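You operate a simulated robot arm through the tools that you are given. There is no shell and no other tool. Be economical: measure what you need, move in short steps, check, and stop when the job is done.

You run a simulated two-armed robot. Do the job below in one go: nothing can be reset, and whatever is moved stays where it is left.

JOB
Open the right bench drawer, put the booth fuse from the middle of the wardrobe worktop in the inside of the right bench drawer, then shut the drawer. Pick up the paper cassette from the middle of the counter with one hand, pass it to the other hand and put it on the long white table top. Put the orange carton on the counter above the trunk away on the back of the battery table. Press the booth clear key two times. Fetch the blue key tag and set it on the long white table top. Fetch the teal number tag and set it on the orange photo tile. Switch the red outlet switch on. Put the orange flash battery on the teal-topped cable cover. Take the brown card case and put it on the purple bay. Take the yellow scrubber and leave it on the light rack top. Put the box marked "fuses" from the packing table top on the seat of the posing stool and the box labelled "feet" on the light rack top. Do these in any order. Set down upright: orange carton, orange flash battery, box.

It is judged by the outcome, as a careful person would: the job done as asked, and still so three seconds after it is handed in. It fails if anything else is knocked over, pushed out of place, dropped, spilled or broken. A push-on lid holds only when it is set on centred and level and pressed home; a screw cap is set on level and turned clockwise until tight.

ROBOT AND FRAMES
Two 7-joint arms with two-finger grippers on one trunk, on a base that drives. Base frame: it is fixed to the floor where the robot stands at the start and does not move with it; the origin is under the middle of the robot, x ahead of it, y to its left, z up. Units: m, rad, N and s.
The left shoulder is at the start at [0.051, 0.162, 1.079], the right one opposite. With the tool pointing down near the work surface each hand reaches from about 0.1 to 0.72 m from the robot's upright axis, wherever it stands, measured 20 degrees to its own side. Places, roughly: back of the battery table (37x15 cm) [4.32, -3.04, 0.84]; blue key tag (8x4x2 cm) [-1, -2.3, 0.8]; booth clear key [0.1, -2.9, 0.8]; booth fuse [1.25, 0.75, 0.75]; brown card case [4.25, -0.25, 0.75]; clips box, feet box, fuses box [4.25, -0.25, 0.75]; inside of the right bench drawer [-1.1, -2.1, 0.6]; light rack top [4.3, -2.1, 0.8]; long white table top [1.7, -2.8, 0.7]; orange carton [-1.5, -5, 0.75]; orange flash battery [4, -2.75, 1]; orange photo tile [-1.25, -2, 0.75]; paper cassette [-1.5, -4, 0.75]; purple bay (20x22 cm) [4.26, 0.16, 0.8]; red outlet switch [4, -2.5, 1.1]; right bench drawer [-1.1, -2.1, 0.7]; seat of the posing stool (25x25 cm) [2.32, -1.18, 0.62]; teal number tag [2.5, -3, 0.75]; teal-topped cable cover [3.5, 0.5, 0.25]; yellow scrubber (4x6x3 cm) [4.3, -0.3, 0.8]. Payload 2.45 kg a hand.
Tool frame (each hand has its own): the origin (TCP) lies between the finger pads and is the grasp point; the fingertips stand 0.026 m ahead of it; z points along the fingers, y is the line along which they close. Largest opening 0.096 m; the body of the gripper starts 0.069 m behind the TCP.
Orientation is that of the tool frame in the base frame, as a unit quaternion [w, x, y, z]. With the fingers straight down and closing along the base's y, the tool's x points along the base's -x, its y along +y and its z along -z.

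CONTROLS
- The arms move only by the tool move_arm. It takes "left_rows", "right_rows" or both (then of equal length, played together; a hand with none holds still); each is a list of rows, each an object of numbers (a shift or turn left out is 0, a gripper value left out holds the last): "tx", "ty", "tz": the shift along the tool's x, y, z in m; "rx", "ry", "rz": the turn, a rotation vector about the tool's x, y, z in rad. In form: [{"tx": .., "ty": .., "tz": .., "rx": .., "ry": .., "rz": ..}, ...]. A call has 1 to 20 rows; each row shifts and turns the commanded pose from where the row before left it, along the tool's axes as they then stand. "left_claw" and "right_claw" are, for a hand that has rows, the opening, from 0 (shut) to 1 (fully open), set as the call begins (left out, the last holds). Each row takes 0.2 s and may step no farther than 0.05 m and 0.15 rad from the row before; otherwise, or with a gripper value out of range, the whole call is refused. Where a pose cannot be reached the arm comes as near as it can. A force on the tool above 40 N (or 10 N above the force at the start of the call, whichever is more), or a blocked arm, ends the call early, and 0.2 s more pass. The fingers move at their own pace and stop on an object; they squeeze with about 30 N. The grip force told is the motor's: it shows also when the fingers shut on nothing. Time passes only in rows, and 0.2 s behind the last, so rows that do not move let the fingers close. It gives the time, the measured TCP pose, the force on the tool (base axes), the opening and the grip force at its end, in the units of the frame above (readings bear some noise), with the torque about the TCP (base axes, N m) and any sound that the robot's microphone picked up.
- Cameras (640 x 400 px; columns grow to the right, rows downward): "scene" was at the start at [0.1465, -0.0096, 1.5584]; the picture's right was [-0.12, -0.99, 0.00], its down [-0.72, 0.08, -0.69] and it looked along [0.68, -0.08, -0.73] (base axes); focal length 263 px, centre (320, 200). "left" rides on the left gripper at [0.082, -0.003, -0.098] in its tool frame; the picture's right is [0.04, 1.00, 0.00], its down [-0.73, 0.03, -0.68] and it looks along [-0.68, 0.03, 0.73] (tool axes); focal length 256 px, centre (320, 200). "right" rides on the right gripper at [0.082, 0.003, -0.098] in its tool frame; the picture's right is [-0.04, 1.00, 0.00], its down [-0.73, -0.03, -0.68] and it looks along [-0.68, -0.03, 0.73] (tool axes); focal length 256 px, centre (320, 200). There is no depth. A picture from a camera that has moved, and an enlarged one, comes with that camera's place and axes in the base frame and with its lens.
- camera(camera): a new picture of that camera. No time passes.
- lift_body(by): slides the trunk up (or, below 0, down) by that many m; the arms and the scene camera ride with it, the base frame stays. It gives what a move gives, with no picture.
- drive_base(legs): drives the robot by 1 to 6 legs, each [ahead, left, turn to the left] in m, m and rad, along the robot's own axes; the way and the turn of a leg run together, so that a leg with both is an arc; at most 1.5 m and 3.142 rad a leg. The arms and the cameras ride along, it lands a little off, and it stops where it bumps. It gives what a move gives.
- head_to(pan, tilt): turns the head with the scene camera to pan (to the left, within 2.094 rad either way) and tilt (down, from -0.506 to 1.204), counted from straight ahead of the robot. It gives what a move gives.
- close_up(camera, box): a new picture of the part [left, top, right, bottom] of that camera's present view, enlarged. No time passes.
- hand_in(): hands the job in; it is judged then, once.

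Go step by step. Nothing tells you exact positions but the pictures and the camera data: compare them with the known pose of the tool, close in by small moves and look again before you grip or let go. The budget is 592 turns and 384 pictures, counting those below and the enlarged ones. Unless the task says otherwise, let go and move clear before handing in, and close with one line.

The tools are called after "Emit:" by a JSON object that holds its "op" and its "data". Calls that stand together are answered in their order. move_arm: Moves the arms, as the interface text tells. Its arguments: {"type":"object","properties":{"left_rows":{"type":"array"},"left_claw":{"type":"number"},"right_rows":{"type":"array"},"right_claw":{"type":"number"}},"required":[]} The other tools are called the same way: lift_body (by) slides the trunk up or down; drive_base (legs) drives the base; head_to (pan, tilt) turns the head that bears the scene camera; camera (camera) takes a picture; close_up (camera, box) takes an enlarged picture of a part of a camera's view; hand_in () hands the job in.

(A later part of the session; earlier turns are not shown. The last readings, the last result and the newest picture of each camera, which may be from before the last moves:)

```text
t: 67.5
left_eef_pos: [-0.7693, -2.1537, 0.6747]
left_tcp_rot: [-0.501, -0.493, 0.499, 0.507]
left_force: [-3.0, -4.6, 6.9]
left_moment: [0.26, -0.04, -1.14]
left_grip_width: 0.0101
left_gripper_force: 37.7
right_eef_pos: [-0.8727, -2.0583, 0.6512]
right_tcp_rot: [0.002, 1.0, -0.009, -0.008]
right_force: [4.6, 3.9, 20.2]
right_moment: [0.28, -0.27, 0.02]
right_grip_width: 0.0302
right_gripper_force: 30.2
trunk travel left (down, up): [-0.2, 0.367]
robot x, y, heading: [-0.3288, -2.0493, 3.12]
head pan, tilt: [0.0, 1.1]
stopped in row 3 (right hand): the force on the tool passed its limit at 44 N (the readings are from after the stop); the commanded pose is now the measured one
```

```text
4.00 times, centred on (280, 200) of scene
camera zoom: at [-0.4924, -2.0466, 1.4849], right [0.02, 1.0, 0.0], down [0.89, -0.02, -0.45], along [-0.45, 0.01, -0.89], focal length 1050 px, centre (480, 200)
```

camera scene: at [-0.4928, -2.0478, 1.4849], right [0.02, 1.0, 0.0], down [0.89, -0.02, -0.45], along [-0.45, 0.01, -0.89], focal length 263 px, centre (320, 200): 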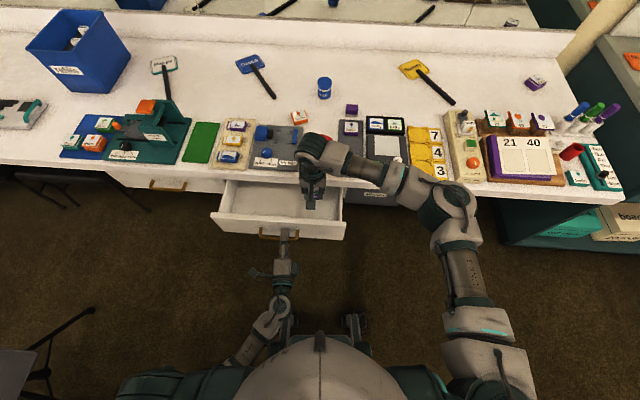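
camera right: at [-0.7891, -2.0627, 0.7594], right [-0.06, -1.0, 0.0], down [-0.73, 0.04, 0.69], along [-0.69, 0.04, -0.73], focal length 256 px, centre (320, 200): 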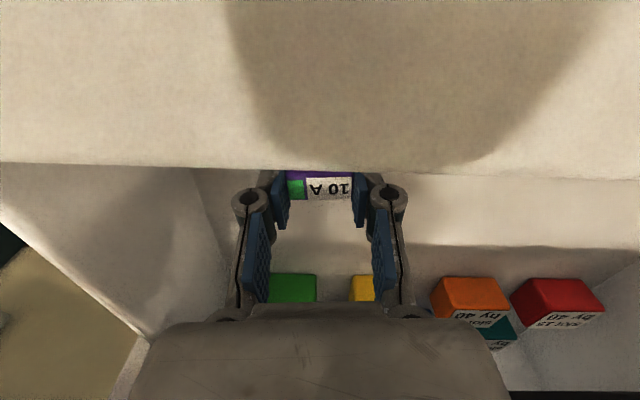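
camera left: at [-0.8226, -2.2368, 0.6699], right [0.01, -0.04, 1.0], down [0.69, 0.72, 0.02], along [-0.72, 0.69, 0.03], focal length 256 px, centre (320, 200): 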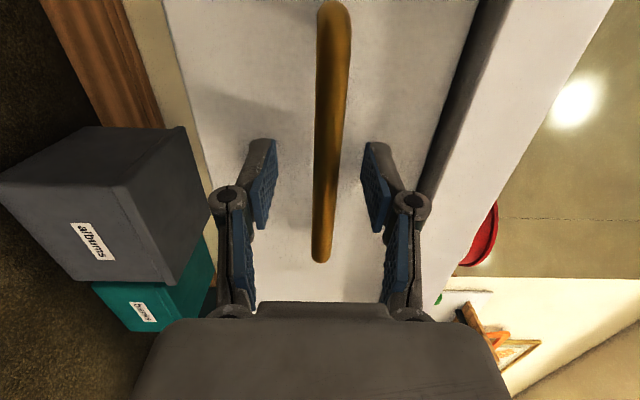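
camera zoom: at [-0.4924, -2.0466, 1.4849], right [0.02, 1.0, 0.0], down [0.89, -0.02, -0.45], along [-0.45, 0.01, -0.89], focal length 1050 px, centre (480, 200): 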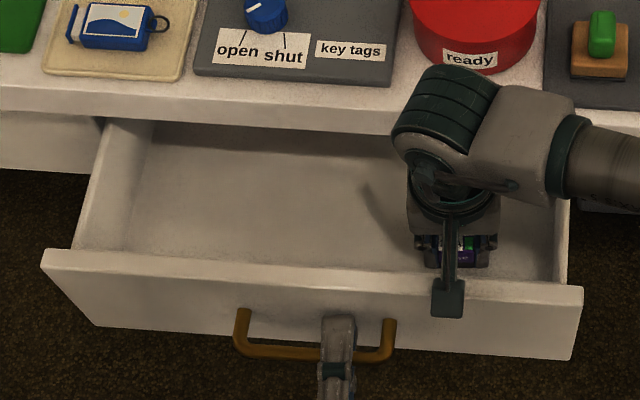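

Emit:
{"op": "move_arm", "data": {"right_rows": [{"tz": -0.001}, {}, {}], "right_claw": 0.55}}

Emit:
{"op": "move_arm", "data": {"right_rows": [{"tz": -0.02}, {"tz": -0.04}, {"tz": -0.04}, {"tz": -0.04}, {"tz": -0.04}, {"tz": -0.04}, {}]}}

Emit:
{"op": "camera", "data": {"camera": "right"}}

```text
t: 68.3
left_eef_pos: [-0.7683, -2.1534, 0.675]
left_tcp_rot: [-0.501, -0.493, 0.5, 0.505]
left_force: [-1.7, -1.5, 22.0]
left_moment: [0.21, -0.13, -0.06]
left_grip_width: 0.0103
left_gripper_force: 37.6
right_eef_pos: [-0.8725, -2.0577, 0.6505]
right_tcp_rot: [0.001, 1.0, -0.01, -0.007]
right_force: [0.0, 0.0, -0.4]
right_moment: [0.0, -0.02, 0.0]
right_grip_width: 0.0527
right_gripper_force: 0.1
trunk travel left (down, up): [-0.2, 0.367]
robot x, y, heading: [-0.3256, -2.0519, 3.117]
head pan, tilt: [0.0, 1.1]
```

```text
t: 69.9
left_eef_pos: [-0.7686, -2.1541, 0.6748]
left_tcp_rot: [-0.501, -0.494, 0.499, 0.505]
left_force: [-0.6, -3.2, 25.9]
left_moment: [0.1, -0.11, 0.21]
left_grip_width: 0.0104
left_gripper_force: 37.6
right_eef_pos: [-0.8672, -2.058, 0.8723]
right_tcp_rot: [0.001, 1.0, -0.009, -0.008]
right_force: [-0.3, -0.1, 0.1]
right_moment: [0.0, -0.04, -0.03]
right_grip_width: 0.0529
right_gripper_force: 0.0
trunk travel left (down, up): [-0.2, 0.367]
robot x, y, heading: [-0.3272, -2.052, 3.121]
head pan, tilt: [0.0, 1.1]
```

```text
351 pictures are left
camera right: at [-0.7846, -2.0627, 0.9689], right [-0.06, -1.0, 0.0], down [-0.72, 0.05, 0.69], along [-0.69, 0.04, -0.72], focal length 256 px, centre (320, 200)
```

right: 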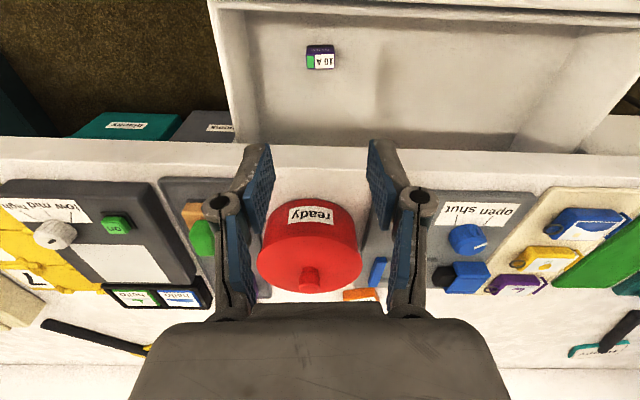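

Emit:
{"op": "move_arm", "data": {"right_rows": [{"tx": 0.04, "tz": -0.02}, {"tx": 0.04, "tz": -0.02}, {"tx": 0.04, "tz": -0.02}, {"tx": 0.03}, {}, {}, {}, {}, {}], "left_rows": [{"tz": 0.01}, {"tz": 0.02}, {"tz": 0.02}, {"tz": 0.02}, {"tz": 0.02}, {"tz": 0.02}, {"tz": 0.02}, {"tz": 0.015}, {}]}}

Emit:
{"op": "close_up", "data": {"camera": "scene", "box": [200, 150, 360, 250]}}

```text
t: 71.9
left_eef_pos: [-0.9128, -2.1471, 0.6743]
left_tcp_rot: [-0.5, -0.49, 0.503, 0.506]
left_force: [0.8, 26.4, 6.5]
left_moment: [0.37, -0.07, -0.19]
left_grip_width: 0.0102
left_gripper_force: 37.3
right_eef_pos: [-0.7188, -2.0566, 0.9288]
right_tcp_rot: [0.003, 1.0, -0.009, -0.007]
right_force: [-0.2, -0.5, -0.1]
right_moment: [-0.02, -0.03, 0.05]
right_grip_width: 0.0529
right_gripper_force: 0.0
trunk travel left (down, up): [-0.2, 0.367]
robot x, y, heading: [-0.3266, -2.0491, 3.123]
head pan, tilt: [0.0, 1.1]
```

```text
4.00 times, centred on (280, 200) of scene
camera zoom: at [-0.4947, -2.0384, 1.4845], right [0.02, 1.0, -0.01], down [0.89, -0.02, -0.45], along [-0.45, 0.0, -0.89], focal length 1050 px, centre (480, 200)
```

zoom: 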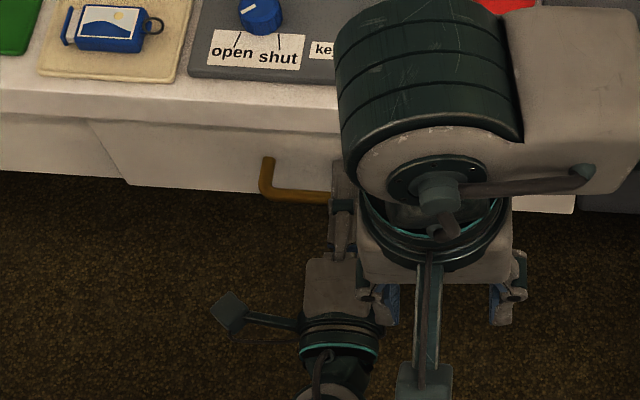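

Emit:
{"op": "move_arm", "data": {"left_rows": [{"tx": 0.006, "tz": 0.005}, {"tz": 0.005}, {"tz": 0.005}, {"tz": 0.005}, {}]}}

Emit:
{"op": "camera", "data": {"camera": "left"}}

```text
t: 72.6
left_eef_pos: [-0.9221, -2.155, 0.6747]
left_tcp_rot: [-0.497, -0.492, 0.502, 0.508]
left_force: [11.3, 14.9, 8.5]
left_moment: [-0.14, -0.2, 0.89]
left_grip_width: 0.0106
left_gripper_force: 37.9
right_eef_pos: [-0.7166, -2.0624, 0.9294]
right_tcp_rot: [0.001, 1.0, -0.009, -0.008]
right_force: [0.2, -0.1, 0.2]
right_moment: [0.0, 0.0, 0.0]
right_grip_width: 0.0526
right_gripper_force: 0.1
trunk travel left (down, up): [-0.2, 0.367]
robot x, y, heading: [-0.3246, -2.0462, 3.116]
head pan, tilt: [0.0, 1.1]
stopped in row 3 (left hand): the force on the tool passed its limit at 47 N (the readings are from after the stop); the commanded pose is now the measured one
```

```text
349 pictures are left
camera left: at [-0.825, -2.2382, 0.6715], right [0.01, -0.04, 1.0], down [0.7, 0.72, 0.02], along [-0.72, 0.7, 0.04], focal length 256 px, centre (320, 200)
```

left: 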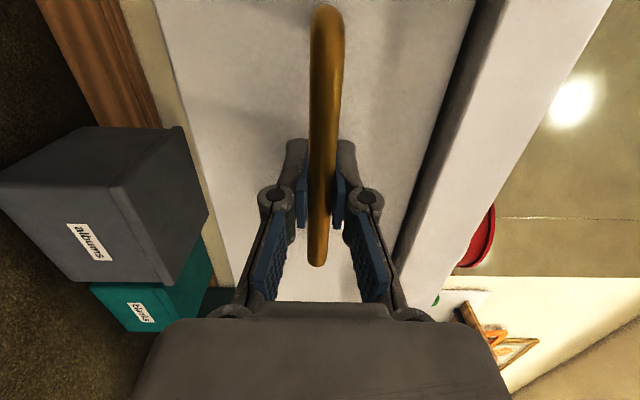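

Emit:
{"op": "move_arm", "data": {"left_rows": [{}, {}, {"tz": -0.03}, {"tz": -0.03}, {"tz": -0.035}, {"tz": -0.035}, {"ty": 0.03}, {"ty": 0.03}, {"ty": 0.03}, {"ty": 0.03}, {}], "left_claw": 0.5}}

Emit:
{"op": "move_arm", "data": {"left_rows": [{"rx": 0.15, "ty": 0.02}, {"rx": 0.15, "ty": 0.02}, {"rx": 0.15, "ty": 0.02}, {"rx": 0.15}, {"rx": 0.15}, {"rx": 0.15}, {"rx": 0.15}, {"rx": 0.15}, {"rx": 0.15}, {"rx": 0.15}, {"rx": 0.07}, {}]}}

Emit:
{"op": "camera", "data": {"camera": "scene"}}

```text
t: 75.0
left_eef_pos: [-0.7917, -2.1597, 0.7936]
left_tcp_rot: [-0.498, -0.494, 0.503, 0.505]
left_force: [-0.5, 0.3, -0.1]
left_moment: [-0.01, 0.01, 0.01]
left_grip_width: 0.0478
left_gripper_force: 0.1
right_eef_pos: [-0.7163, -2.0626, 0.9291]
right_tcp_rot: [0.0, 1.0, -0.009, -0.008]
right_force: [0.4, -0.6, -0.1]
right_moment: [-0.02, 0.06, 0.04]
right_grip_width: 0.0527
right_gripper_force: 0.1
trunk travel left (down, up): [-0.2, 0.367]
robot x, y, heading: [-0.3282, -2.0517, 3.121]
head pan, tilt: [0.0, 1.1]
```

```text
t: 77.6
left_eef_pos: [-0.8825, -2.1526, 0.6832]
left_tcp_rot: [-0.003, -0.702, 0.712, 0.003]
left_force: [3.1, 1.5, 1.3]
left_moment: [0.04, 0.04, -0.06]
left_grip_width: 0.0514
left_gripper_force: 0.0
left hand out of reach, approached as far as the arm can: row 7, 8, 9, 10, 11
right_eef_pos: [-0.7155, -2.0626, 0.9293]
right_tcp_rot: [0.0, 1.0, -0.009, -0.008]
right_force: [0.0, 0.0, 0.3]
right_moment: [0.01, -0.02, 0.01]
right_grip_width: 0.0529
right_gripper_force: 0.1
trunk travel left (down, up): [-0.2, 0.367]
robot x, y, heading: [-0.3264, -2.0492, 3.12]
head pan, tilt: [0.0, 1.1]
```

```text
348 pictures are left
camera scene: at [-0.4966, -2.0459, 1.4842], right [0.02, 1.0, 0.0], down [0.89, -0.02, -0.45], along [-0.45, 0.01, -0.89], focal length 263 px, centre (320, 200)
```

scene: 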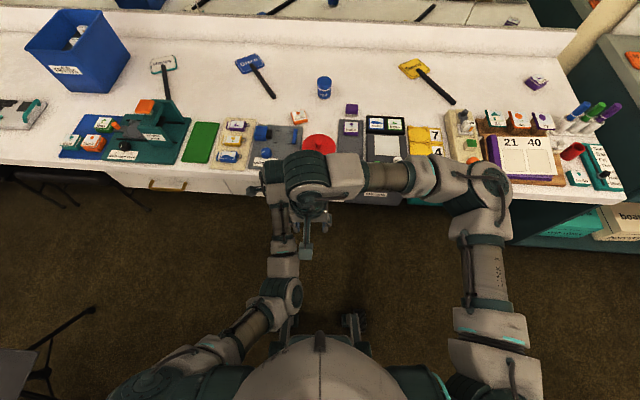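

Emit:
{"op": "move_arm", "data": {"left_rows": [{"ty": -0.01}, {"ty": -0.02}, {"ty": -0.03}, {"ty": -0.03}, {}]}}

Emit:
{"op": "camera", "data": {"camera": "left"}}

```text
t: 79.0
left_eef_pos: [-0.8349, -2.175, 0.6715]
left_tcp_rot: [0.041, 0.709, -0.704, -0.019]
left_force: [0.1, -0.6, -0.1]
left_moment: [0.0, 0.01, 0.0]
left_grip_width: 0.0482
left_gripper_force: 0.0
left hand out of reach, approached as far as the arm can: row 1, 2, 3, 4
right_eef_pos: [-0.7117, -2.0617, 0.9316]
right_tcp_rot: [0.0, 1.0, -0.009, -0.011]
right_force: [0.1, 0.1, -0.2]
right_moment: [0.03, 0.0, -0.02]
right_grip_width: 0.0526
right_gripper_force: 0.1
trunk travel left (down, up): [-0.2, 0.367]
robot x, y, heading: [-0.3263, -2.0501, 3.121]
head pan, tilt: [0.0, 1.1]
stopped in row 5 (left hand): the arm was blocked; the commanded pose is now the measured one
```

```text
347 pictures are left
camera left: at [-0.824, -2.2533, 0.7728], right [-1.0, -0.04, 0.08], down [0.02, 0.75, 0.66], along [-0.09, 0.66, -0.75], focal length 256 px, centre (320, 200)
```

left: 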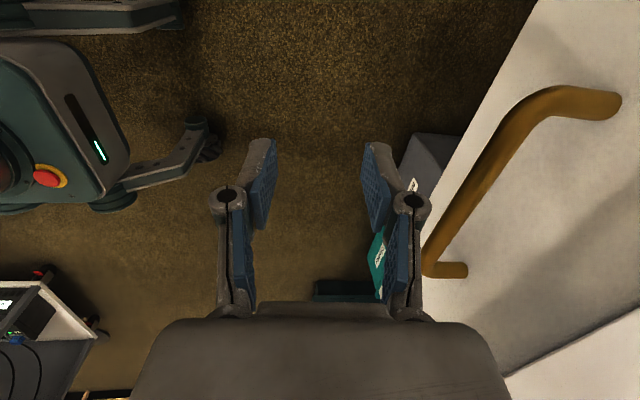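

Emit:
{"op": "move_arm", "data": {"right_rows": [{"ty": -0.04, "tz": -0.02}, {"ty": -0.04, "tz": -0.02}, {"ty": -0.04}, {"ty": -0.04}, {"ty": -0.03}, {}]}}

Emit:
{"op": "move_arm", "data": {"left_rows": [{"tz": -0.02}, {"tz": -0.03, "ty": -0.03}, {"tz": -0.03, "ty": -0.03, "tx": 0.02}, {"tz": -0.03, "tx": 0.02}, {"tz": -0.03, "tx": 0.02}, {}, {}]}}

Emit:
{"op": "camera", "data": {"camera": "scene"}}

```text
t: 80.4
left_eef_pos: [-0.8356, -2.1743, 0.6689]
left_tcp_rot: [0.039, 0.707, -0.706, -0.016]
left_force: [-0.4, -0.2, -0.2]
left_moment: [-0.02, 0.02, 0.0]
left_grip_width: 0.0481
left_gripper_force: 0.1
right_eef_pos: [-0.7089, -1.8718, 0.9698]
right_tcp_rot: [-0.001, 1.0, -0.01, -0.01]
right_force: [0.2, 0.0, -0.8]
right_moment: [-0.02, 0.04, -0.02]
right_grip_width: 0.0528
right_gripper_force: 0.0
trunk travel left (down, up): [-0.2, 0.367]
robot x, y, heading: [-0.3279, -2.0517, 3.12]
head pan, tilt: [0.0, 1.1]
```

```text
t: 82.0
left_eef_pos: [-0.8179, -2.2485, 0.6706]
left_tcp_rot: [0.049, 0.71, -0.703, -0.009]
left_force: [-0.6, 0.3, -0.4]
left_moment: [-0.04, 0.0, -0.02]
left_grip_width: 0.0479
left_gripper_force: 0.2
left hand out of reach, approached as far as the arm can: row 1, 2, 3, 4, 5
right_eef_pos: [-0.7085, -1.871, 0.9712]
right_tcp_rot: [0.001, 1.0, -0.01, -0.01]
right_force: [0.3, -1.0, 0.5]
right_moment: [0.02, 0.01, 0.01]
right_grip_width: 0.0528
right_gripper_force: 0.0
trunk travel left (down, up): [-0.2, 0.367]
robot x, y, heading: [-0.3273, -2.0503, 3.117]
head pan, tilt: [0.0, 1.1]
```

```text
346 pictures are left
camera scene: at [-0.4962, -2.0448, 1.4843], right [0.02, 1.0, 0.0], down [0.89, -0.02, -0.45], along [-0.45, 0.01, -0.89], focal length 263 px, centre (320, 200)
```

scene: 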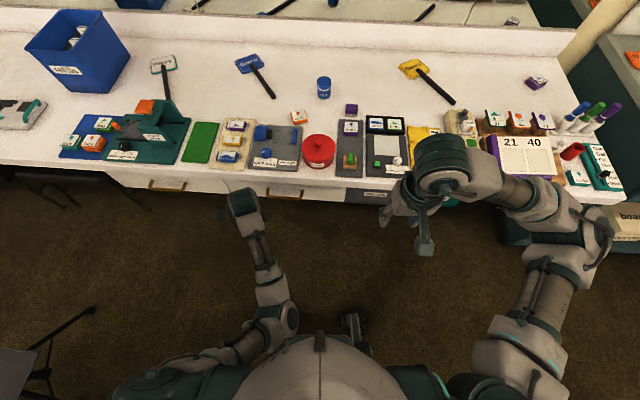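

Emit:
{"op": "move_arm", "data": {"left_rows": [{"rz": -0.15}, {"rz": -0.15}, {"rz": -0.15}, {"rz": -0.15}, {"rz": -0.15}, {"rz": -0.15}, {"rz": -0.15}, {"rz": -0.15}, {"rz": -0.15}, {"rz": -0.15}, {"rz": -0.07}, {"tz": -0.03}, {"tz": -0.03}, {"tz": -0.03}, {}]}}

Emit:
{"op": "camera", "data": {"camera": "scene"}}

```text
t: 85.2
left_eef_pos: [-0.8411, -2.2385, 0.6841]
left_tcp_rot: [0.013, 0.999, 0.0, -0.039]
left_force: [-1.1, -0.3, 0.6]
left_moment: [-0.02, -0.02, 0.04]
left_grip_width: 0.048
left_gripper_force: 0.0
left hand out of reach, approached as far as the arm can: row 12, 13, 14
right_eef_pos: [-0.7086, -1.8724, 0.971]
right_tcp_rot: [0.001, 1.0, -0.01, -0.011]
right_force: [0.6, -0.7, 0.3]
right_moment: [-0.01, 0.01, 0.0]
right_grip_width: 0.0531
right_gripper_force: 0.0
trunk travel left (down, up): [-0.2, 0.367]
robot x, y, heading: [-0.3276, -2.0451, 3.12]
head pan, tilt: [0.0, 1.1]
```

```text
345 pictures are left
camera scene: at [-0.4963, -2.0446, 1.4843], right [0.02, 1.0, 0.0], down [0.89, -0.02, -0.45], along [-0.45, 0.01, -0.89], focal length 263 px, centre (320, 200)
```

scene: 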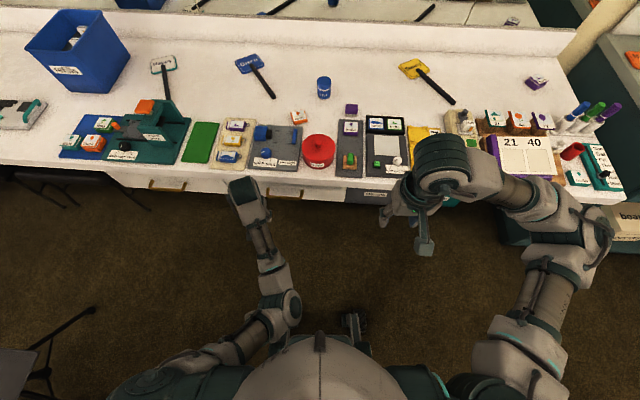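

Emit:
{"op": "move_arm", "data": {"left_rows": [{"ry": -0.15}, {"ry": -0.15}, {"ry": -0.15}, {"ry": -0.15}, {"ry": -0.15}, {"ry": -0.15}, {"ry": -0.15}, {"ry": -0.15}, {"tx": -0.036, "tz": -0.014, "ty": 0.02}, {"tx": -0.036, "tz": -0.014, "ty": 0.02}, {"tx": -0.036, "tz": -0.014, "ty": 0.02}, {"tx": -0.036, "tz": -0.014, "ty": 0.02}, {"tx": -0.036, "tz": -0.014, "ty": 0.02}, {"tx": -0.036, "tz": -0.014, "ty": 0.02}, {"tx": -0.036, "tz": -0.014, "ty": 0.02}, {}]}}

Emit:
{"op": "camera", "data": {"camera": "scene"}}

```text
t: 88.6
left_eef_pos: [-0.835, -2.3791, 0.9522]
left_tcp_rot: [0.01, 0.803, -0.007, -0.596]
left_force: [-1.1, 0.0, 0.3]
left_moment: [-0.03, 0.01, 0.01]
left_grip_width: 0.0481
left_gripper_force: 0.1
left hand out of reach, approached as far as the arm can: row 13, 14
right_eef_pos: [-0.7083, -1.8738, 0.9718]
right_tcp_rot: [0.0, 1.0, -0.01, -0.009]
right_force: [-0.7, -0.2, 0.0]
right_moment: [0.01, 0.02, -0.01]
right_grip_width: 0.0529
right_gripper_force: 0.0
trunk travel left (down, up): [-0.2, 0.367]
robot x, y, heading: [-0.3255, -2.048, 3.124]
head pan, tilt: [0.0, 1.1]
```

```text
344 pictures are left
camera scene: at [-0.4959, -2.0472, 1.4843], right [0.02, 1.0, 0.0], down [0.89, -0.02, -0.45], along [-0.45, 0.01, -0.89], focal length 263 px, centre (320, 200)
```

scene: 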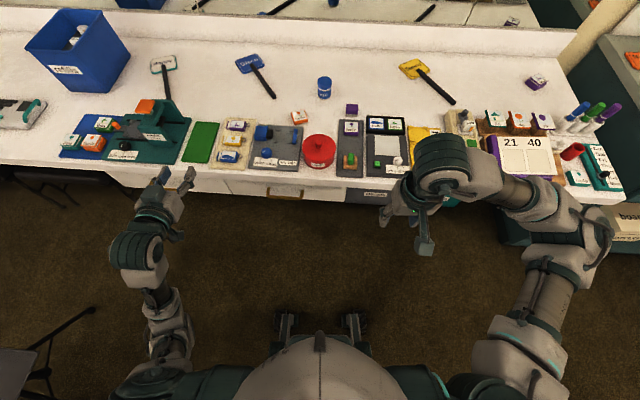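

Emit:
{"op": "move_arm", "data": {"left_rows": [{"ry": 0.15}, {"ry": 0.15}, {"ry": 0.15}, {"ry": 0.15}, {"ry": 0.15}, {"ry": 0.15}, {"ry": 0.15}, {"ry": 0.15}, {}]}}

Emit:
{"op": "camera", "data": {"camera": "scene"}}

Emit:
{"op": "camera", "data": {"camera": "left"}}

```text
t: 90.6
left_eef_pos: [-0.8328, -2.3778, 0.9518]
left_tcp_rot: [0.012, 0.999, 0.0, -0.037]
left_force: [-0.6, 0.6, 0.4]
left_moment: [0.02, 0.0, -0.01]
left_grip_width: 0.0482
left_gripper_force: 0.1
right_eef_pos: [-0.709, -1.8723, 0.9716]
right_tcp_rot: [-0.001, 1.0, -0.009, -0.01]
right_force: [-0.1, 0.1, -0.2]
right_moment: [-0.03, -0.02, -0.01]
right_grip_width: 0.0529
right_gripper_force: 0.1
trunk travel left (down, up): [-0.2, 0.367]
robot x, y, heading: [-0.3263, -2.0478, 3.118]
head pan, tilt: [0.0, 1.1]
```

```text
343 pictures are left
camera scene: at [-0.4964, -2.0477, 1.4843], right [0.02, 1.0, 0.0], down [0.89, -0.02, -0.45], along [-0.45, 0.01, -0.89], focal length 263 px, centre (320, 200)
```

scene: 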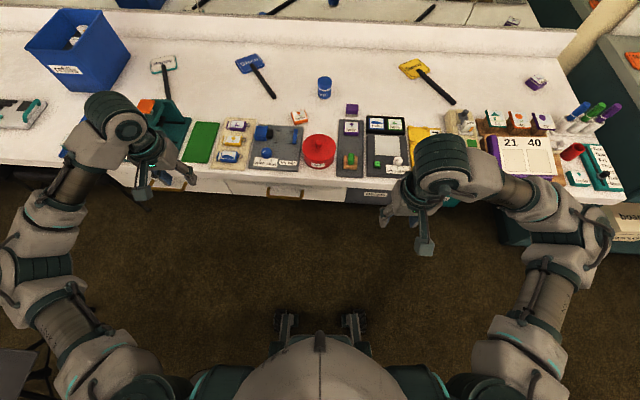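

```text
342 pictures are left
camera left: at [-0.7435, -2.372, 1.0453], right [0.04, -1.0, 0.02], down [-0.68, -0.01, 0.73], along [-0.73, -0.05, -0.68], focal length 256 px, centre (320, 200)
```

left: 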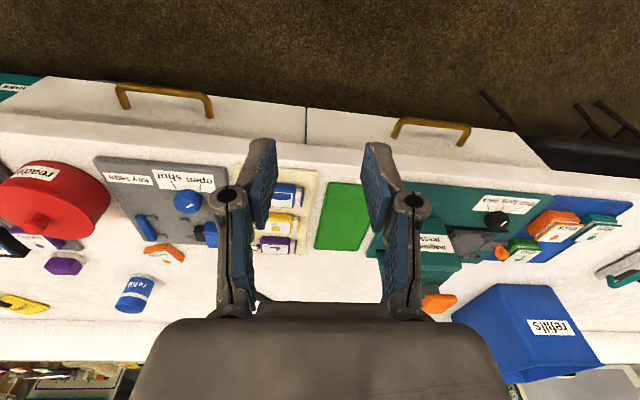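

Emit:
{"op": "move_arm", "data": {"left_rows": [{"ry": 0.075, "ty": -0.02}, {"ty": -0.02, "tx": -0.04}, {"tx": -0.05}, {"tx": -0.04}, {}, {}], "left_claw": 0.8}}

Emit:
{"op": "camera", "data": {"camera": "left"}}

Emit:
{"op": "close_up", "data": {"camera": "left", "box": [200, 60, 360, 160]}}

```text
t: 92.0
left_eef_pos: [-0.9628, -2.3361, 0.9533]
left_tcp_rot: [0.013, 1.0, 0.0, -0.001]
left_force: [0.1, 0.0, 0.1]
left_moment: [-0.01, -0.02, 0.0]
left_grip_width: 0.0769
left_gripper_force: 0.1
right_eef_pos: [-0.7087, -1.8726, 0.9703]
right_tcp_rot: [0.0, 1.0, -0.009, -0.01]
right_force: [0.1, -0.5, 0.1]
right_moment: [0.02, 0.02, -0.01]
right_grip_width: 0.0529
right_gripper_force: 0.1
trunk travel left (down, up): [-0.2, 0.367]
robot x, y, heading: [-0.3278, -2.0501, 3.12]
head pan, tilt: [0.0, 1.1]
```

```text
341 pictures are left
camera left: at [-0.8813, -2.3309, 1.0518], right [0.04, -1.0, 0.03], down [-0.73, -0.01, 0.68], along [-0.68, -0.05, -0.73], focal length 256 px, centre (320, 200)
```

left: 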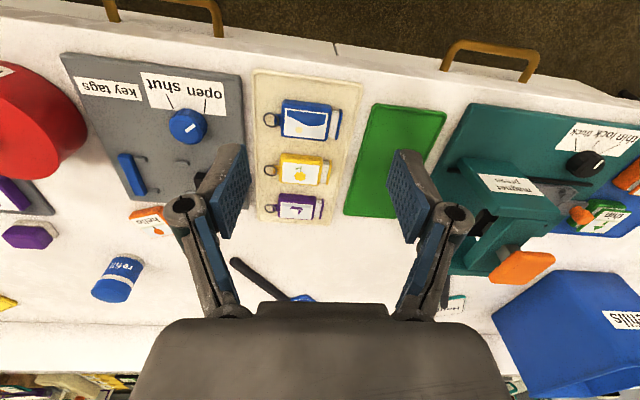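

```text
4.00 times, centred on (280, 110) of left
camera zoom: at [-0.8813, -2.3309, 1.0518], right [0.04, -1.0, 0.03], down [-0.73, -0.01, 0.68], along [-0.68, -0.05, -0.73], focal length 1024 px, centre (480, 560)
```

zoom: 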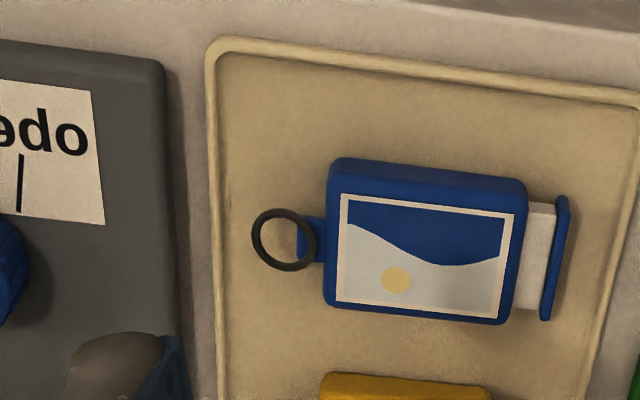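

Emit:
{"op": "move_arm", "data": {"left_rows": [{"rx": 0.026, "tx": -0.044, "ty": -0.007}, {"rz": 0.15}, {"rz": 0.15}, {"rz": 0.15}, {"rz": 0.15}, {"rz": 0.15}, {"rz": 0.15}, {"rz": 0.15}, {"rz": 0.15}, {"rz": 0.15}, {"rz": 0.15}, {"rz": 0.15}, {"rz": 0.05}, {"tz": 0.05}, {"tz": 0.05}, {}, {}], "left_claw": 0.5}}

Emit:
{"op": "camera", "data": {"camera": "left"}}

```text
t: 95.6
left_eef_pos: [-1.008, -2.3304, 0.8525]
left_tcp_rot: [0.0, -0.661, 0.751, 0.001]
left_force: [-0.8, 0.1, -0.8]
left_moment: [-0.01, 0.01, 0.01]
left_grip_width: 0.0479
left_gripper_force: 0.0
right_eef_pos: [-0.7089, -1.8731, 0.9708]
right_tcp_rot: [0.0, 1.0, -0.011, -0.01]
right_force: [0.4, 0.3, 0.4]
right_moment: [0.03, 0.0, -0.01]
right_grip_width: 0.0528
right_gripper_force: 0.1
trunk travel left (down, up): [-0.2, 0.367]
robot x, y, heading: [-0.3258, -2.0482, 3.123]
head pan, tilt: [0.0, 1.1]
```

```text
339 pictures are left
camera left: at [-1.014, -2.4119, 0.9509], right [-1.0, 0.09, 0.0], down [0.07, 0.73, 0.68], along [0.06, 0.68, -0.73], focal length 256 px, centre (320, 200)
```

left: 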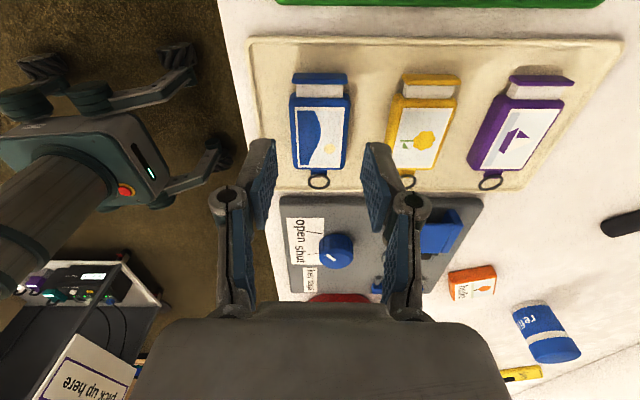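

Emit:
{"op": "move_arm", "data": {"left_rows": [{"tx": -0.004, "tz": 0.015}, {"tz": 0.015}, {}]}}

Emit:
{"op": "camera", "data": {"camera": "left"}}

```text
t: 96.4
left_eef_pos: [-1.0067, -2.3253, 0.8215]
left_tcp_rot: [-0.001, -0.66, 0.751, 0.001]
left_force: [-0.6, 0.5, 0.0]
left_moment: [0.0, -0.03, -0.02]
left_grip_width: 0.048
left_gripper_force: 0.0
right_eef_pos: [-0.7082, -1.8725, 0.9717]
right_tcp_rot: [0.0, 1.0, -0.009, -0.011]
right_force: [0.0, 0.3, 0.0]
right_moment: [0.03, -0.01, -0.03]
right_grip_width: 0.0524
right_gripper_force: 0.0
trunk travel left (down, up): [-0.2, 0.367]
robot x, y, heading: [-0.3254, -2.0472, 3.122]
head pan, tilt: [0.0, 1.1]
```

```text
338 pictures are left
camera left: at [-1.0131, -2.4072, 0.9212], right [-1.0, 0.09, 0.0], down [0.07, 0.73, 0.68], along [0.06, 0.68, -0.73], focal length 256 px, centre (320, 200)
```

left: 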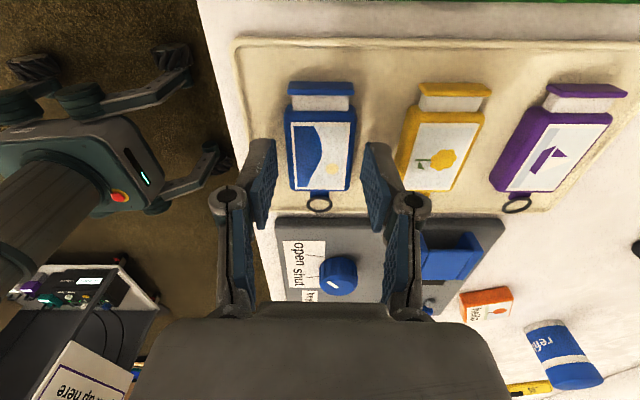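

Emit:
{"op": "move_arm", "data": {"left_rows": [{"tz": 0.012}, {"tz": 0.008}, {}]}}

Emit:
{"op": "camera", "data": {"camera": "left"}}

```text
t: 97.2
left_eef_pos: [-1.0059, -2.3256, 0.8064]
left_tcp_rot: [-0.003, -0.661, 0.75, 0.003]
left_force: [3.2, -5.2, 29.9]
left_moment: [-0.13, -0.21, -0.04]
left_grip_width: 0.0538
left_gripper_force: 10.7
right_eef_pos: [-0.7072, -1.8723, 0.9716]
right_tcp_rot: [0.001, 1.0, -0.01, -0.012]
right_force: [0.1, -0.7, -0.8]
right_moment: [0.04, 0.0, 0.0]
right_grip_width: 0.0529
right_gripper_force: 0.0
trunk travel left (down, up): [-0.2, 0.367]
robot x, y, heading: [-0.3257, -2.0533, 3.121]
head pan, tilt: [0.0, 1.1]
```

```text
337 pictures are left
camera left: at [-1.0111, -2.4076, 0.9063], right [-1.0, 0.09, 0.01], down [0.07, 0.73, 0.68], along [0.05, 0.68, -0.73], focal length 256 px, centre (320, 200)
```

left: 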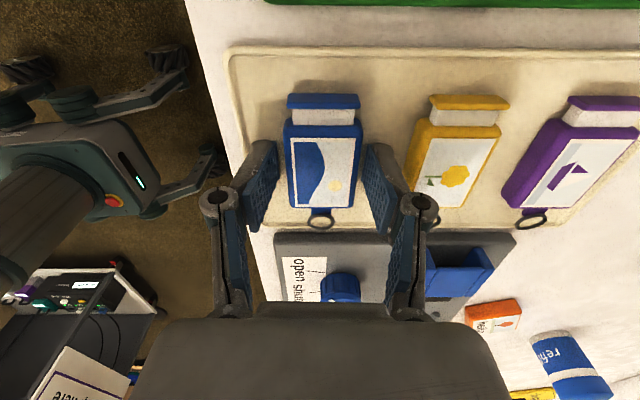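

Emit:
{"op": "move_arm", "data": {"left_rows": [{"tz": -0.003}, {}, {}, {}, {}], "left_claw": 0}}

Emit:
{"op": "move_arm", "data": {"left_rows": [{"tz": -0.02}, {"tz": -0.03}, {"tz": -0.04}, {"tz": -0.04}, {"tz": -0.03}, {}]}}

Emit:
{"op": "camera", "data": {"camera": "left"}}

```text
t: 97.5
left_eef_pos: [-1.0047, -2.3269, 0.8091]
left_tcp_rot: [-0.001, -0.66, 0.751, 0.001]
left_force: [6.4, -0.3, 18.2]
left_moment: [-0.14, -0.24, 0.05]
left_grip_width: 0.0369
left_gripper_force: 45.1
right_eef_pos: [-0.7059, -1.8717, 0.9709]
right_tcp_rot: [0.0, 1.0, -0.01, -0.011]
right_force: [-1.0, 0.4, -0.7]
right_moment: [-0.01, -0.02, 0.0]
right_grip_width: 0.0527
right_gripper_force: 0.1
trunk travel left (down, up): [-0.2, 0.367]
robot x, y, heading: [-0.3228, -2.0507, 3.124]
head pan, tilt: [0.0, 1.1]
stopped in row 1 (left hand): the force on the tool passed its limit at 49 N (the readings are from after the stop); the commanded pose is now the measured one
```

```text
t: 99.0
left_eef_pos: [-1.0042, -2.3266, 0.9682]
left_tcp_rot: [0.0, -0.661, 0.751, 0.001]
left_force: [-0.8, -0.3, -0.3]
left_moment: [0.01, 0.02, 0.01]
left_grip_width: 0.0365
left_gripper_force: 29.8
right_eef_pos: [-0.7055, -1.8719, 0.9715]
right_tcp_rot: [0.0, 1.0, -0.01, -0.01]
right_force: [0.4, 0.4, -0.1]
right_moment: [-0.03, -0.01, -0.02]
right_grip_width: 0.0527
right_gripper_force: 0.1
trunk travel left (down, up): [-0.2, 0.367]
robot x, y, heading: [-0.3236, -2.0505, 3.128]
head pan, tilt: [0.0, 1.1]
```

```text
336 pictures are left
camera left: at [-1.0112, -2.4082, 1.0679], right [-1.0, 0.09, 0.0], down [0.06, 0.73, 0.68], along [0.06, 0.68, -0.73], focal length 256 px, centre (320, 200)
```

left: 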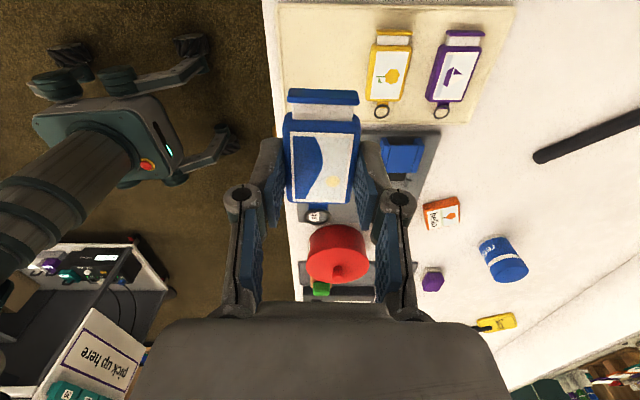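

Emit:
{"op": "move_arm", "data": {"left_rows": [{"ty": -0.05}, {"ty": -0.05}, {"ty": -0.05}, {"ty": -0.05}, {"ty": -0.05}, {"rz": -0.15}, {"rz": -0.15}, {"rz": -0.15}, {"rz": -0.15}, {"rz": -0.15}, {"rz": -0.15}, {"rz": -0.15}, {"rz": -0.15}, {"rz": -0.15}, {"rz": -0.15}, {"rz": -0.15}, {}]}}

Emit:
{"op": "lift_body", "data": {"by": 0.15}}

Emit:
{"op": "drive_base", "data": {"legs": [[0, 0, 1.3]]}}

Emit:
{"op": "head_to", "data": {"pan": 0.3, "tilt": 0.7}}

Emit:
{"op": "camera", "data": {"camera": "scene"}}

```text
t: 102.5
left_eef_pos: [-0.7552, -2.3598, 0.967]
left_tcp_rot: [0.0, 1.0, -0.023, -0.001]
left_force: [-0.3, 0.0, 0.1]
left_moment: [0.03, 0.03, -0.04]
left_grip_width: 0.0367
left_gripper_force: 30.4
right_eef_pos: [-0.7065, -1.8733, 0.9719]
right_tcp_rot: [0.0, 1.0, -0.01, -0.012]
right_force: [-0.2, -0.8, 0.0]
right_moment: [-0.02, 0.02, 0.02]
right_grip_width: 0.0526
right_gripper_force: 0.0
trunk travel left (down, up): [-0.2, 0.367]
robot x, y, heading: [-0.3261, -2.0464, 3.121]
head pan, tilt: [0.0, 1.1]
```

```text
t: 104.3
left_eef_pos: [-0.7555, -2.3597, 1.1158]
left_tcp_rot: [0.0, 1.0, -0.025, 0.0]
left_force: [0.2, 1.2, 0.9]
left_moment: [0.02, -0.02, -0.02]
left_grip_width: 0.0369
left_gripper_force: 29.9
right_eef_pos: [-0.706, -1.8734, 1.1223]
right_tcp_rot: [-0.001, 1.0, -0.01, -0.01]
right_force: [-0.7, 1.1, -0.5]
right_moment: [0.0, 0.02, 0.02]
right_grip_width: 0.0528
right_gripper_force: 0.2
trunk travel left (down, up): [-0.35, 0.217]
robot x, y, heading: [-0.3291, -2.0503, 3.123]
head pan, tilt: [0.0, 1.1]
```

```text
t: 108.0
left_eef_pos: [-0.1373, -2.5431, 1.1177]
left_tcp_rot: [0.001, 0.806, 0.592, 0.0]
left_force: [0.2, 0.8, -0.8]
left_moment: [0.01, -0.01, 0.03]
left_grip_width: 0.0368
left_gripper_force: 30.3
right_eef_pos: [-0.5945, -2.3721, 1.1219]
right_tcp_rot: [0.007, 0.798, 0.603, -0.009]
right_force: [-0.1, -0.3, 0.7]
right_moment: [0.0, -0.01, 0.01]
right_grip_width: 0.0525
right_gripper_force: 0.0
trunk travel left (down, up): [-0.35, 0.217]
robot x, y, heading: [-0.3272, -2.0508, -1.848]
head pan, tilt: [0.0, 1.1]
```

```text
t: 108.8
left_eef_pos: [-0.1351, -2.5403, 1.119]
left_tcp_rot: [0.001, 0.806, 0.591, -0.002]
left_force: [2.2, -0.5, -0.3]
left_moment: [-0.03, -0.03, 0.01]
left_grip_width: 0.0368
left_gripper_force: 30.5
right_eef_pos: [-0.5922, -2.369, 1.1226]
right_tcp_rot: [0.007, 0.797, 0.603, -0.01]
right_force: [0.1, -0.7, 0.0]
right_moment: [0.0, 0.02, 0.01]
right_grip_width: 0.0526
right_gripper_force: 0.1
trunk travel left (down, up): [-0.35, 0.217]
robot x, y, heading: [-0.3261, -2.0443, -1.849]
head pan, tilt: [0.3, 0.7]
```

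```text
335 pictures are left
camera scene: at [-0.3262, -2.147, 1.6688], right [-1.0, -0.02, 0.0], down [-0.01, 0.65, -0.76], along [0.02, -0.76, -0.65], focal length 263 px, centre (320, 200)
```

scene: 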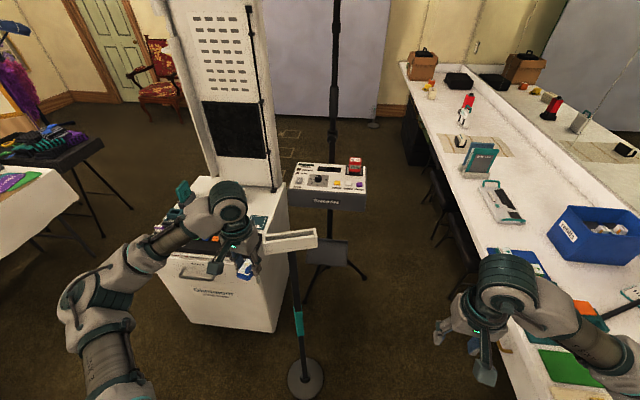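

Emit:
{"op": "close_up", "data": {"camera": "scene", "box": [150, 120, 390, 270]}}

Emit:
{"op": "camera", "data": {"camera": "left"}}

```text
2.67 times, centred on (270, 195) of scene
camera zoom: at [-0.3262, -2.147, 1.6688], right [-1.0, -0.02, 0.0], down [-0.01, 0.65, -0.76], along [0.02, -0.76, -0.65], focal length 700 px, centre (453, 213)
```

zoom: 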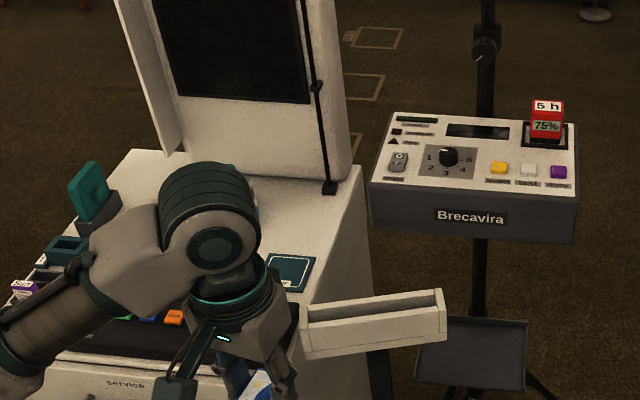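

```text
333 pictures are left
camera left: at [-0.1131, -2.4612, 1.2173], right [0.96, -0.26, 0.0], down [-0.19, -0.71, 0.68], along [-0.18, -0.66, -0.73], focal length 256 px, centre (320, 200)
```

left: 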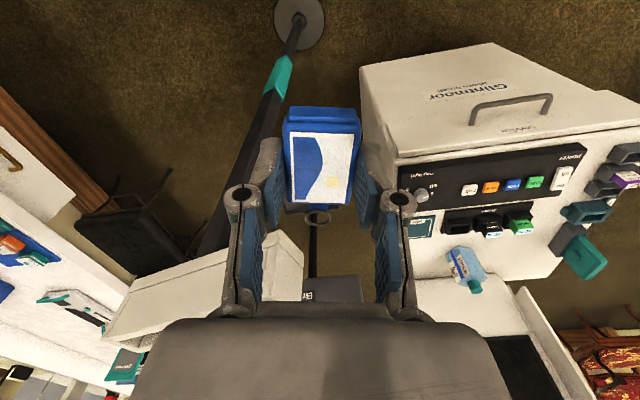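

Emit:
{"op": "drive_base", "data": {"legs": [[-0.2, 0, 0], [0, 0, 0.278], [0, 0.45, 0]]}}

Emit:
{"op": "head_to", "data": {"pan": 0, "tilt": 0.75}}

Emit:
{"op": "camera", "data": {"camera": "scene"}}

Emit:
{"op": "close_up", "data": {"camera": "scene", "box": [240, 120, 480, 270]}}

```text
t: 113.7
left_eef_pos: [0.4986, -2.2783, 1.1168]
left_tcp_rot: [0.0, 0.718, 0.696, -0.002]
left_force: [0.0, -0.5, -1.1]
left_moment: [0.0, -0.02, 0.02]
left_grip_width: 0.0369
left_gripper_force: 30.3
right_eef_pos: [0.0123, -2.2389, 1.1243]
right_tcp_rot: [0.008, 0.707, 0.707, -0.009]
right_force: [0.2, 0.3, -0.3]
right_moment: [0.0, 0.02, 0.02]
right_grip_width: 0.0528
right_gripper_force: 0.2
trunk travel left (down, up): [-0.35, 0.217]
robot x, y, heading: [0.1756, -1.8581, -1.568]
head pan, tilt: [0.3, 0.7]
```

```text
t: 114.5
left_eef_pos: [0.4991, -2.2758, 1.1198]
left_tcp_rot: [0.002, 0.717, 0.697, -0.003]
left_force: [-0.4, -0.5, -0.6]
left_moment: [-0.01, 0.04, -0.02]
left_grip_width: 0.0369
left_gripper_force: 30.1
right_eef_pos: [0.0117, -2.2355, 1.1253]
right_tcp_rot: [0.009, 0.706, 0.708, -0.01]
right_force: [-0.2, -0.1, -0.4]
right_moment: [-0.01, 0.0, -0.01]
right_grip_width: 0.0526
right_gripper_force: 0.1
trunk travel left (down, up): [-0.35, 0.217]
robot x, y, heading: [0.178, -1.8598, -1.575]
head pan, tilt: [0.0, 0.75]
```

```text
332 pictures are left
camera scene: at [0.191, -1.9539, 1.6646], right [-1.0, 0.0, 0.01], down [-0.01, 0.68, -0.73], along [0.0, -0.73, -0.68], focal length 263 px, centre (320, 200)
```

scene: 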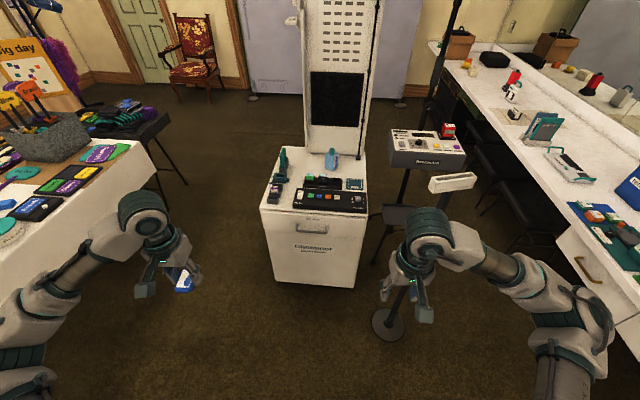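

```text
2.67 times, centred on (360, 195) of scene
camera zoom: at [0.191, -1.9539, 1.6646], right [-1.0, 0.0, 0.01], down [-0.01, 0.68, -0.73], along [0.0, -0.73, -0.68], focal length 700 px, centre (213, 213)
```

zoom: 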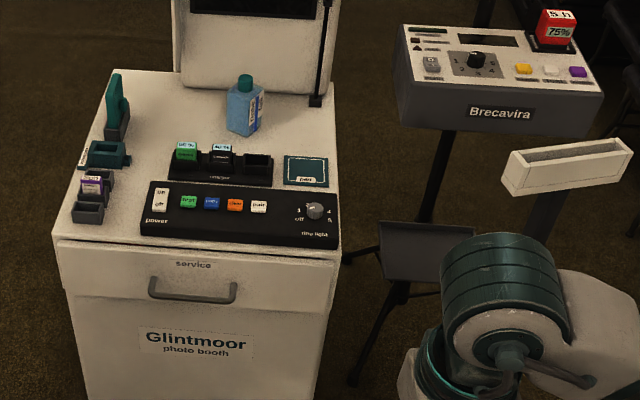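

Emit:
{"op": "close_up", "data": {"camera": "scene", "box": [285, 175, 375, 225]}}

```text
7.11 times, centred on (330, 200) of scene
camera zoom: at [0.191, -1.9539, 1.6646], right [-1.0, 0.0, 0.01], down [-0.01, 0.68, -0.73], along [0.0, -0.73, -0.68], focal length 1867 px, centre (249, 200)
```

zoom: 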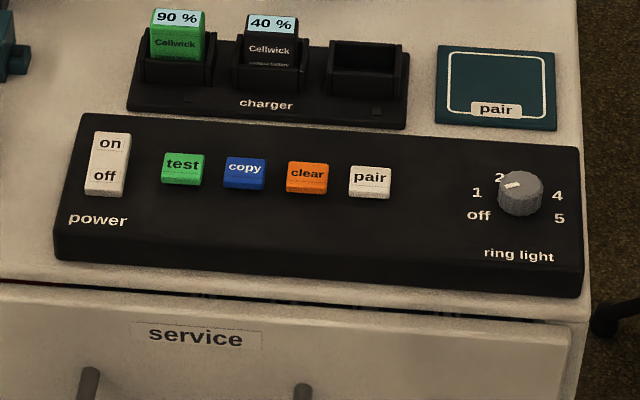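

Emit:
{"op": "drive_base", "data": {"legs": [[0, 0.27, 0], [0.4, 0, 0]]}}

Emit:
{"op": "head_to", "data": {"pan": -0.4, "tilt": 1.0}}

Emit:
{"op": "camera", "data": {"camera": "scene"}}

Emit:
{"op": "camera", "data": {"camera": "right"}}

```text
t: 118.4
left_eef_pos: [0.7446, -2.6711, 1.1261]
left_tcp_rot: [0.009, 0.719, 0.695, 0.003]
left_force: [-0.4, -1.0, -0.8]
left_moment: [0.01, -0.07, 0.02]
left_grip_width: 0.0366
left_gripper_force: 30.5
right_eef_pos: [0.2569, -2.63, 1.1211]
right_tcp_rot: [0.015, 0.708, 0.706, -0.004]
right_force: [0.2, -1.2, 0.3]
right_moment: [0.0, -0.03, -0.03]
right_grip_width: 0.0528
right_gripper_force: 0.0
trunk travel left (down, up): [-0.35, 0.217]
robot x, y, heading: [0.4427, -2.2563, -1.572]
head pan, tilt: [0.0, 0.75]
```

```text
t: 119.3
left_eef_pos: [0.7463, -2.6701, 1.1251]
left_tcp_rot: [0.008, 0.719, 0.695, 0.0]
left_force: [-1.4, -1.0, -1.0]
left_moment: [-0.04, -0.06, 0.0]
left_grip_width: 0.037
left_gripper_force: 30.3
right_eef_pos: [0.2595, -2.6294, 1.1231]
right_tcp_rot: [0.015, 0.709, 0.705, -0.007]
right_force: [-0.4, 0.4, 0.3]
right_moment: [0.02, 0.0, 0.01]
right_grip_width: 0.0525
right_gripper_force: 0.1
trunk travel left (down, up): [-0.35, 0.217]
robot x, y, heading: [0.4418, -2.2527, -1.569]
head pan, tilt: [-0.4, 1.0]
```

```text
329 pictures are left
camera scene: at [0.3918, -2.3314, 1.645], right [-0.92, 0.39, -0.01], down [0.34, 0.78, -0.53], along [-0.2, -0.49, -0.85], focal length 263 px, centre (320, 200)
```

scene: 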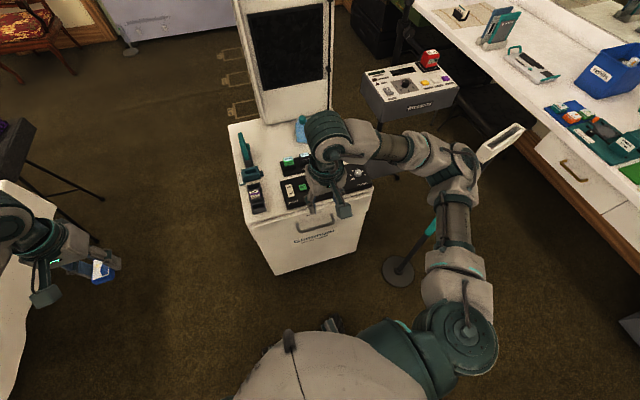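

```text
328 pictures are left
camera right: at [0.2616, -2.5446, 1.2186], right [1.0, -0.04, 0.01], down [-0.04, -0.71, 0.7], along [-0.02, -0.7, -0.71], focal length 256 px, centre (320, 200)
```

right: 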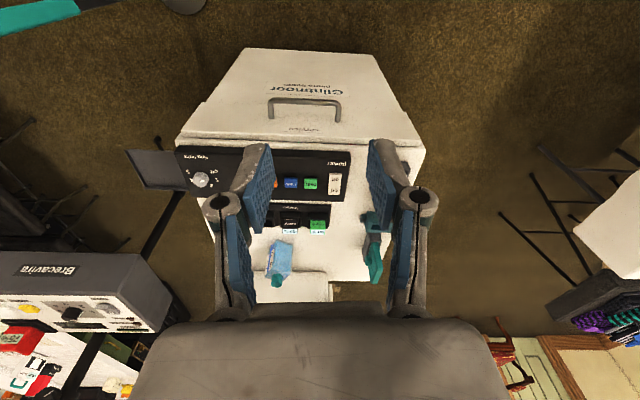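

Emit:
{"op": "drive_base", "data": {"legs": [[0.1, 0, 0]]}}

Emit:
{"op": "move_arm", "data": {"right_rows": [{"tx": -0.04, "ty": -0.025}, {"tx": -0.04, "ty": -0.025}, {"tx": -0.04, "ty": -0.025}, {"tx": -0.03, "ty": -0.02}, {"tz": 0.05}, {"tz": 0.05}, {"tz": 0.05}, {"tz": 0.03}, {}], "right_claw": 0}}

Emit:
{"op": "camera", "data": {"camera": "right"}}

```text
t: 120.5
left_eef_pos: [0.7776, -2.7683, 1.117]
left_tcp_rot: [-0.001, 0.717, 0.697, -0.007]
left_force: [0.0, 0.8, -0.5]
left_moment: [-0.02, 0.05, -0.02]
left_grip_width: 0.037
left_gripper_force: 29.7
right_eef_pos: [0.2891, -2.727, 1.1266]
right_tcp_rot: [0.007, 0.707, 0.707, -0.015]
right_force: [0.1, -0.3, -0.6]
right_moment: [-0.02, 0.06, 0.0]
right_grip_width: 0.0526
right_gripper_force: 0.0
trunk travel left (down, up): [-0.35, 0.217]
robot x, y, heading: [0.4481, -2.3545, -1.574]
head pan, tilt: [-0.4, 1.0]
```

```text
t: 122.5
left_eef_pos: [0.7805, -2.768, 1.1179]
left_tcp_rot: [0.0, 0.716, 0.698, -0.007]
left_force: [0.1, 0.3, -1.0]
left_moment: [-0.05, 0.01, -0.01]
left_grip_width: 0.0368
left_gripper_force: 30.4
right_eef_pos: [0.1943, -2.8815, 0.9539]
right_tcp_rot: [0.008, 0.706, 0.708, -0.016]
right_force: [1.1, 0.5, -0.6]
right_moment: [0.02, 0.05, 0.0]
right_grip_width: 0.0
right_gripper_force: 28.8
trunk travel left (down, up): [-0.35, 0.217]
robot x, y, heading: [0.4497, -2.3505, -1.572]
head pan, tilt: [-0.4, 1.0]
```

```text
327 pictures are left
camera right: at [0.1986, -2.7979, 1.0489], right [1.0, -0.04, -0.01], down [-0.02, -0.71, 0.7], along [-0.03, -0.7, -0.71], focal length 256 px, centre (320, 200)
```

right: 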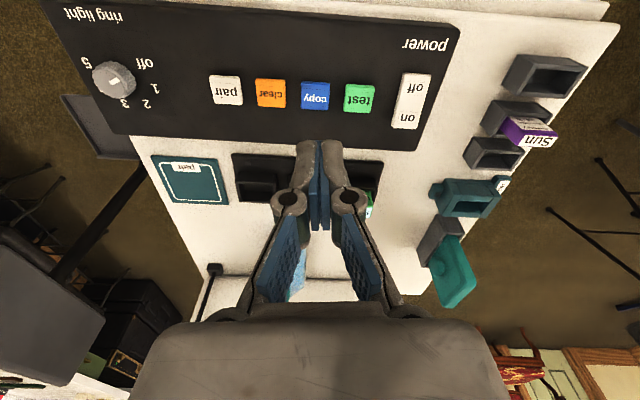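

Emit:
{"op": "move_arm", "data": {"right_rows": [{"ty": -0.045, "tx": -0.006}, {"tz": 0.04}, {"tz": 0.035}, {}]}}

Emit:
{"op": "camera", "data": {"camera": "right"}}

```text
t: 123.5
left_eef_pos: [0.7739, -2.7675, 1.1199]
left_tcp_rot: [0.002, 0.717, 0.697, -0.006]
left_force: [0.7, 0.8, -0.7]
left_moment: [-0.02, 0.0, 0.01]
left_grip_width: 0.0369
left_gripper_force: 29.8
right_eef_pos: [0.1439, -2.8906, 0.8785]
right_tcp_rot: [0.009, 0.706, 0.708, -0.014]
right_force: [0.3, -0.1, -0.4]
right_moment: [-0.03, -0.01, 0.02]
right_grip_width: 0.0
right_gripper_force: 28.2
trunk travel left (down, up): [-0.35, 0.217]
robot x, y, heading: [0.4468, -2.3523, -1.572]
head pan, tilt: [-0.4, 1.0]
```

```text
326 pictures are left
camera right: at [0.1482, -2.8066, 0.973], right [1.0, -0.04, -0.01], down [-0.02, -0.71, 0.7], along [-0.03, -0.7, -0.71], focal length 256 px, centre (320, 200)
```

right: 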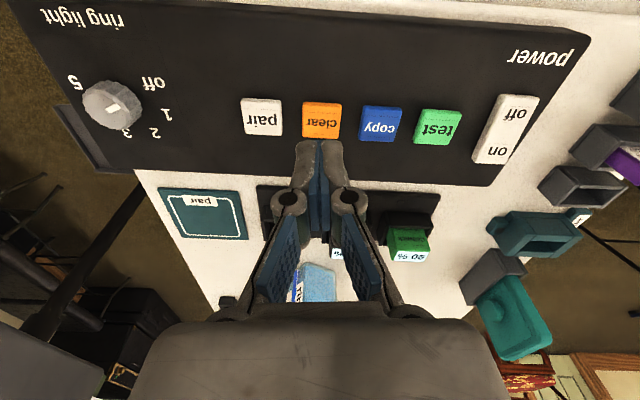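

Emit:
{"op": "move_arm", "data": {"right_rows": [{"tx": 0.005, "tz": 0.015}, {"tz": 0.01}, {"tz": 0.003}, {"tz": 0.003}]}}

```text
t: 124.5
left_eef_pos: [0.7679, -2.7669, 1.1211]
left_tcp_rot: [0.003, 0.717, 0.697, -0.004]
left_force: [-0.7, -0.9, -0.6]
left_moment: [0.0, 0.0, -0.01]
left_grip_width: 0.0367
left_gripper_force: 29.8
right_eef_pos: [0.1399, -2.8874, 0.8453]
right_tcp_rot: [0.011, 0.707, 0.707, -0.012]
right_force: [-1.3, 0.3, 0.0]
right_moment: [-0.01, 0.0, -0.02]
right_grip_width: 0.0001
right_gripper_force: 28.5
trunk travel left (down, up): [-0.35, 0.217]
robot x, y, heading: [0.4478, -2.3558, -1.57]
head pan, tilt: [-0.4, 1.0]
```

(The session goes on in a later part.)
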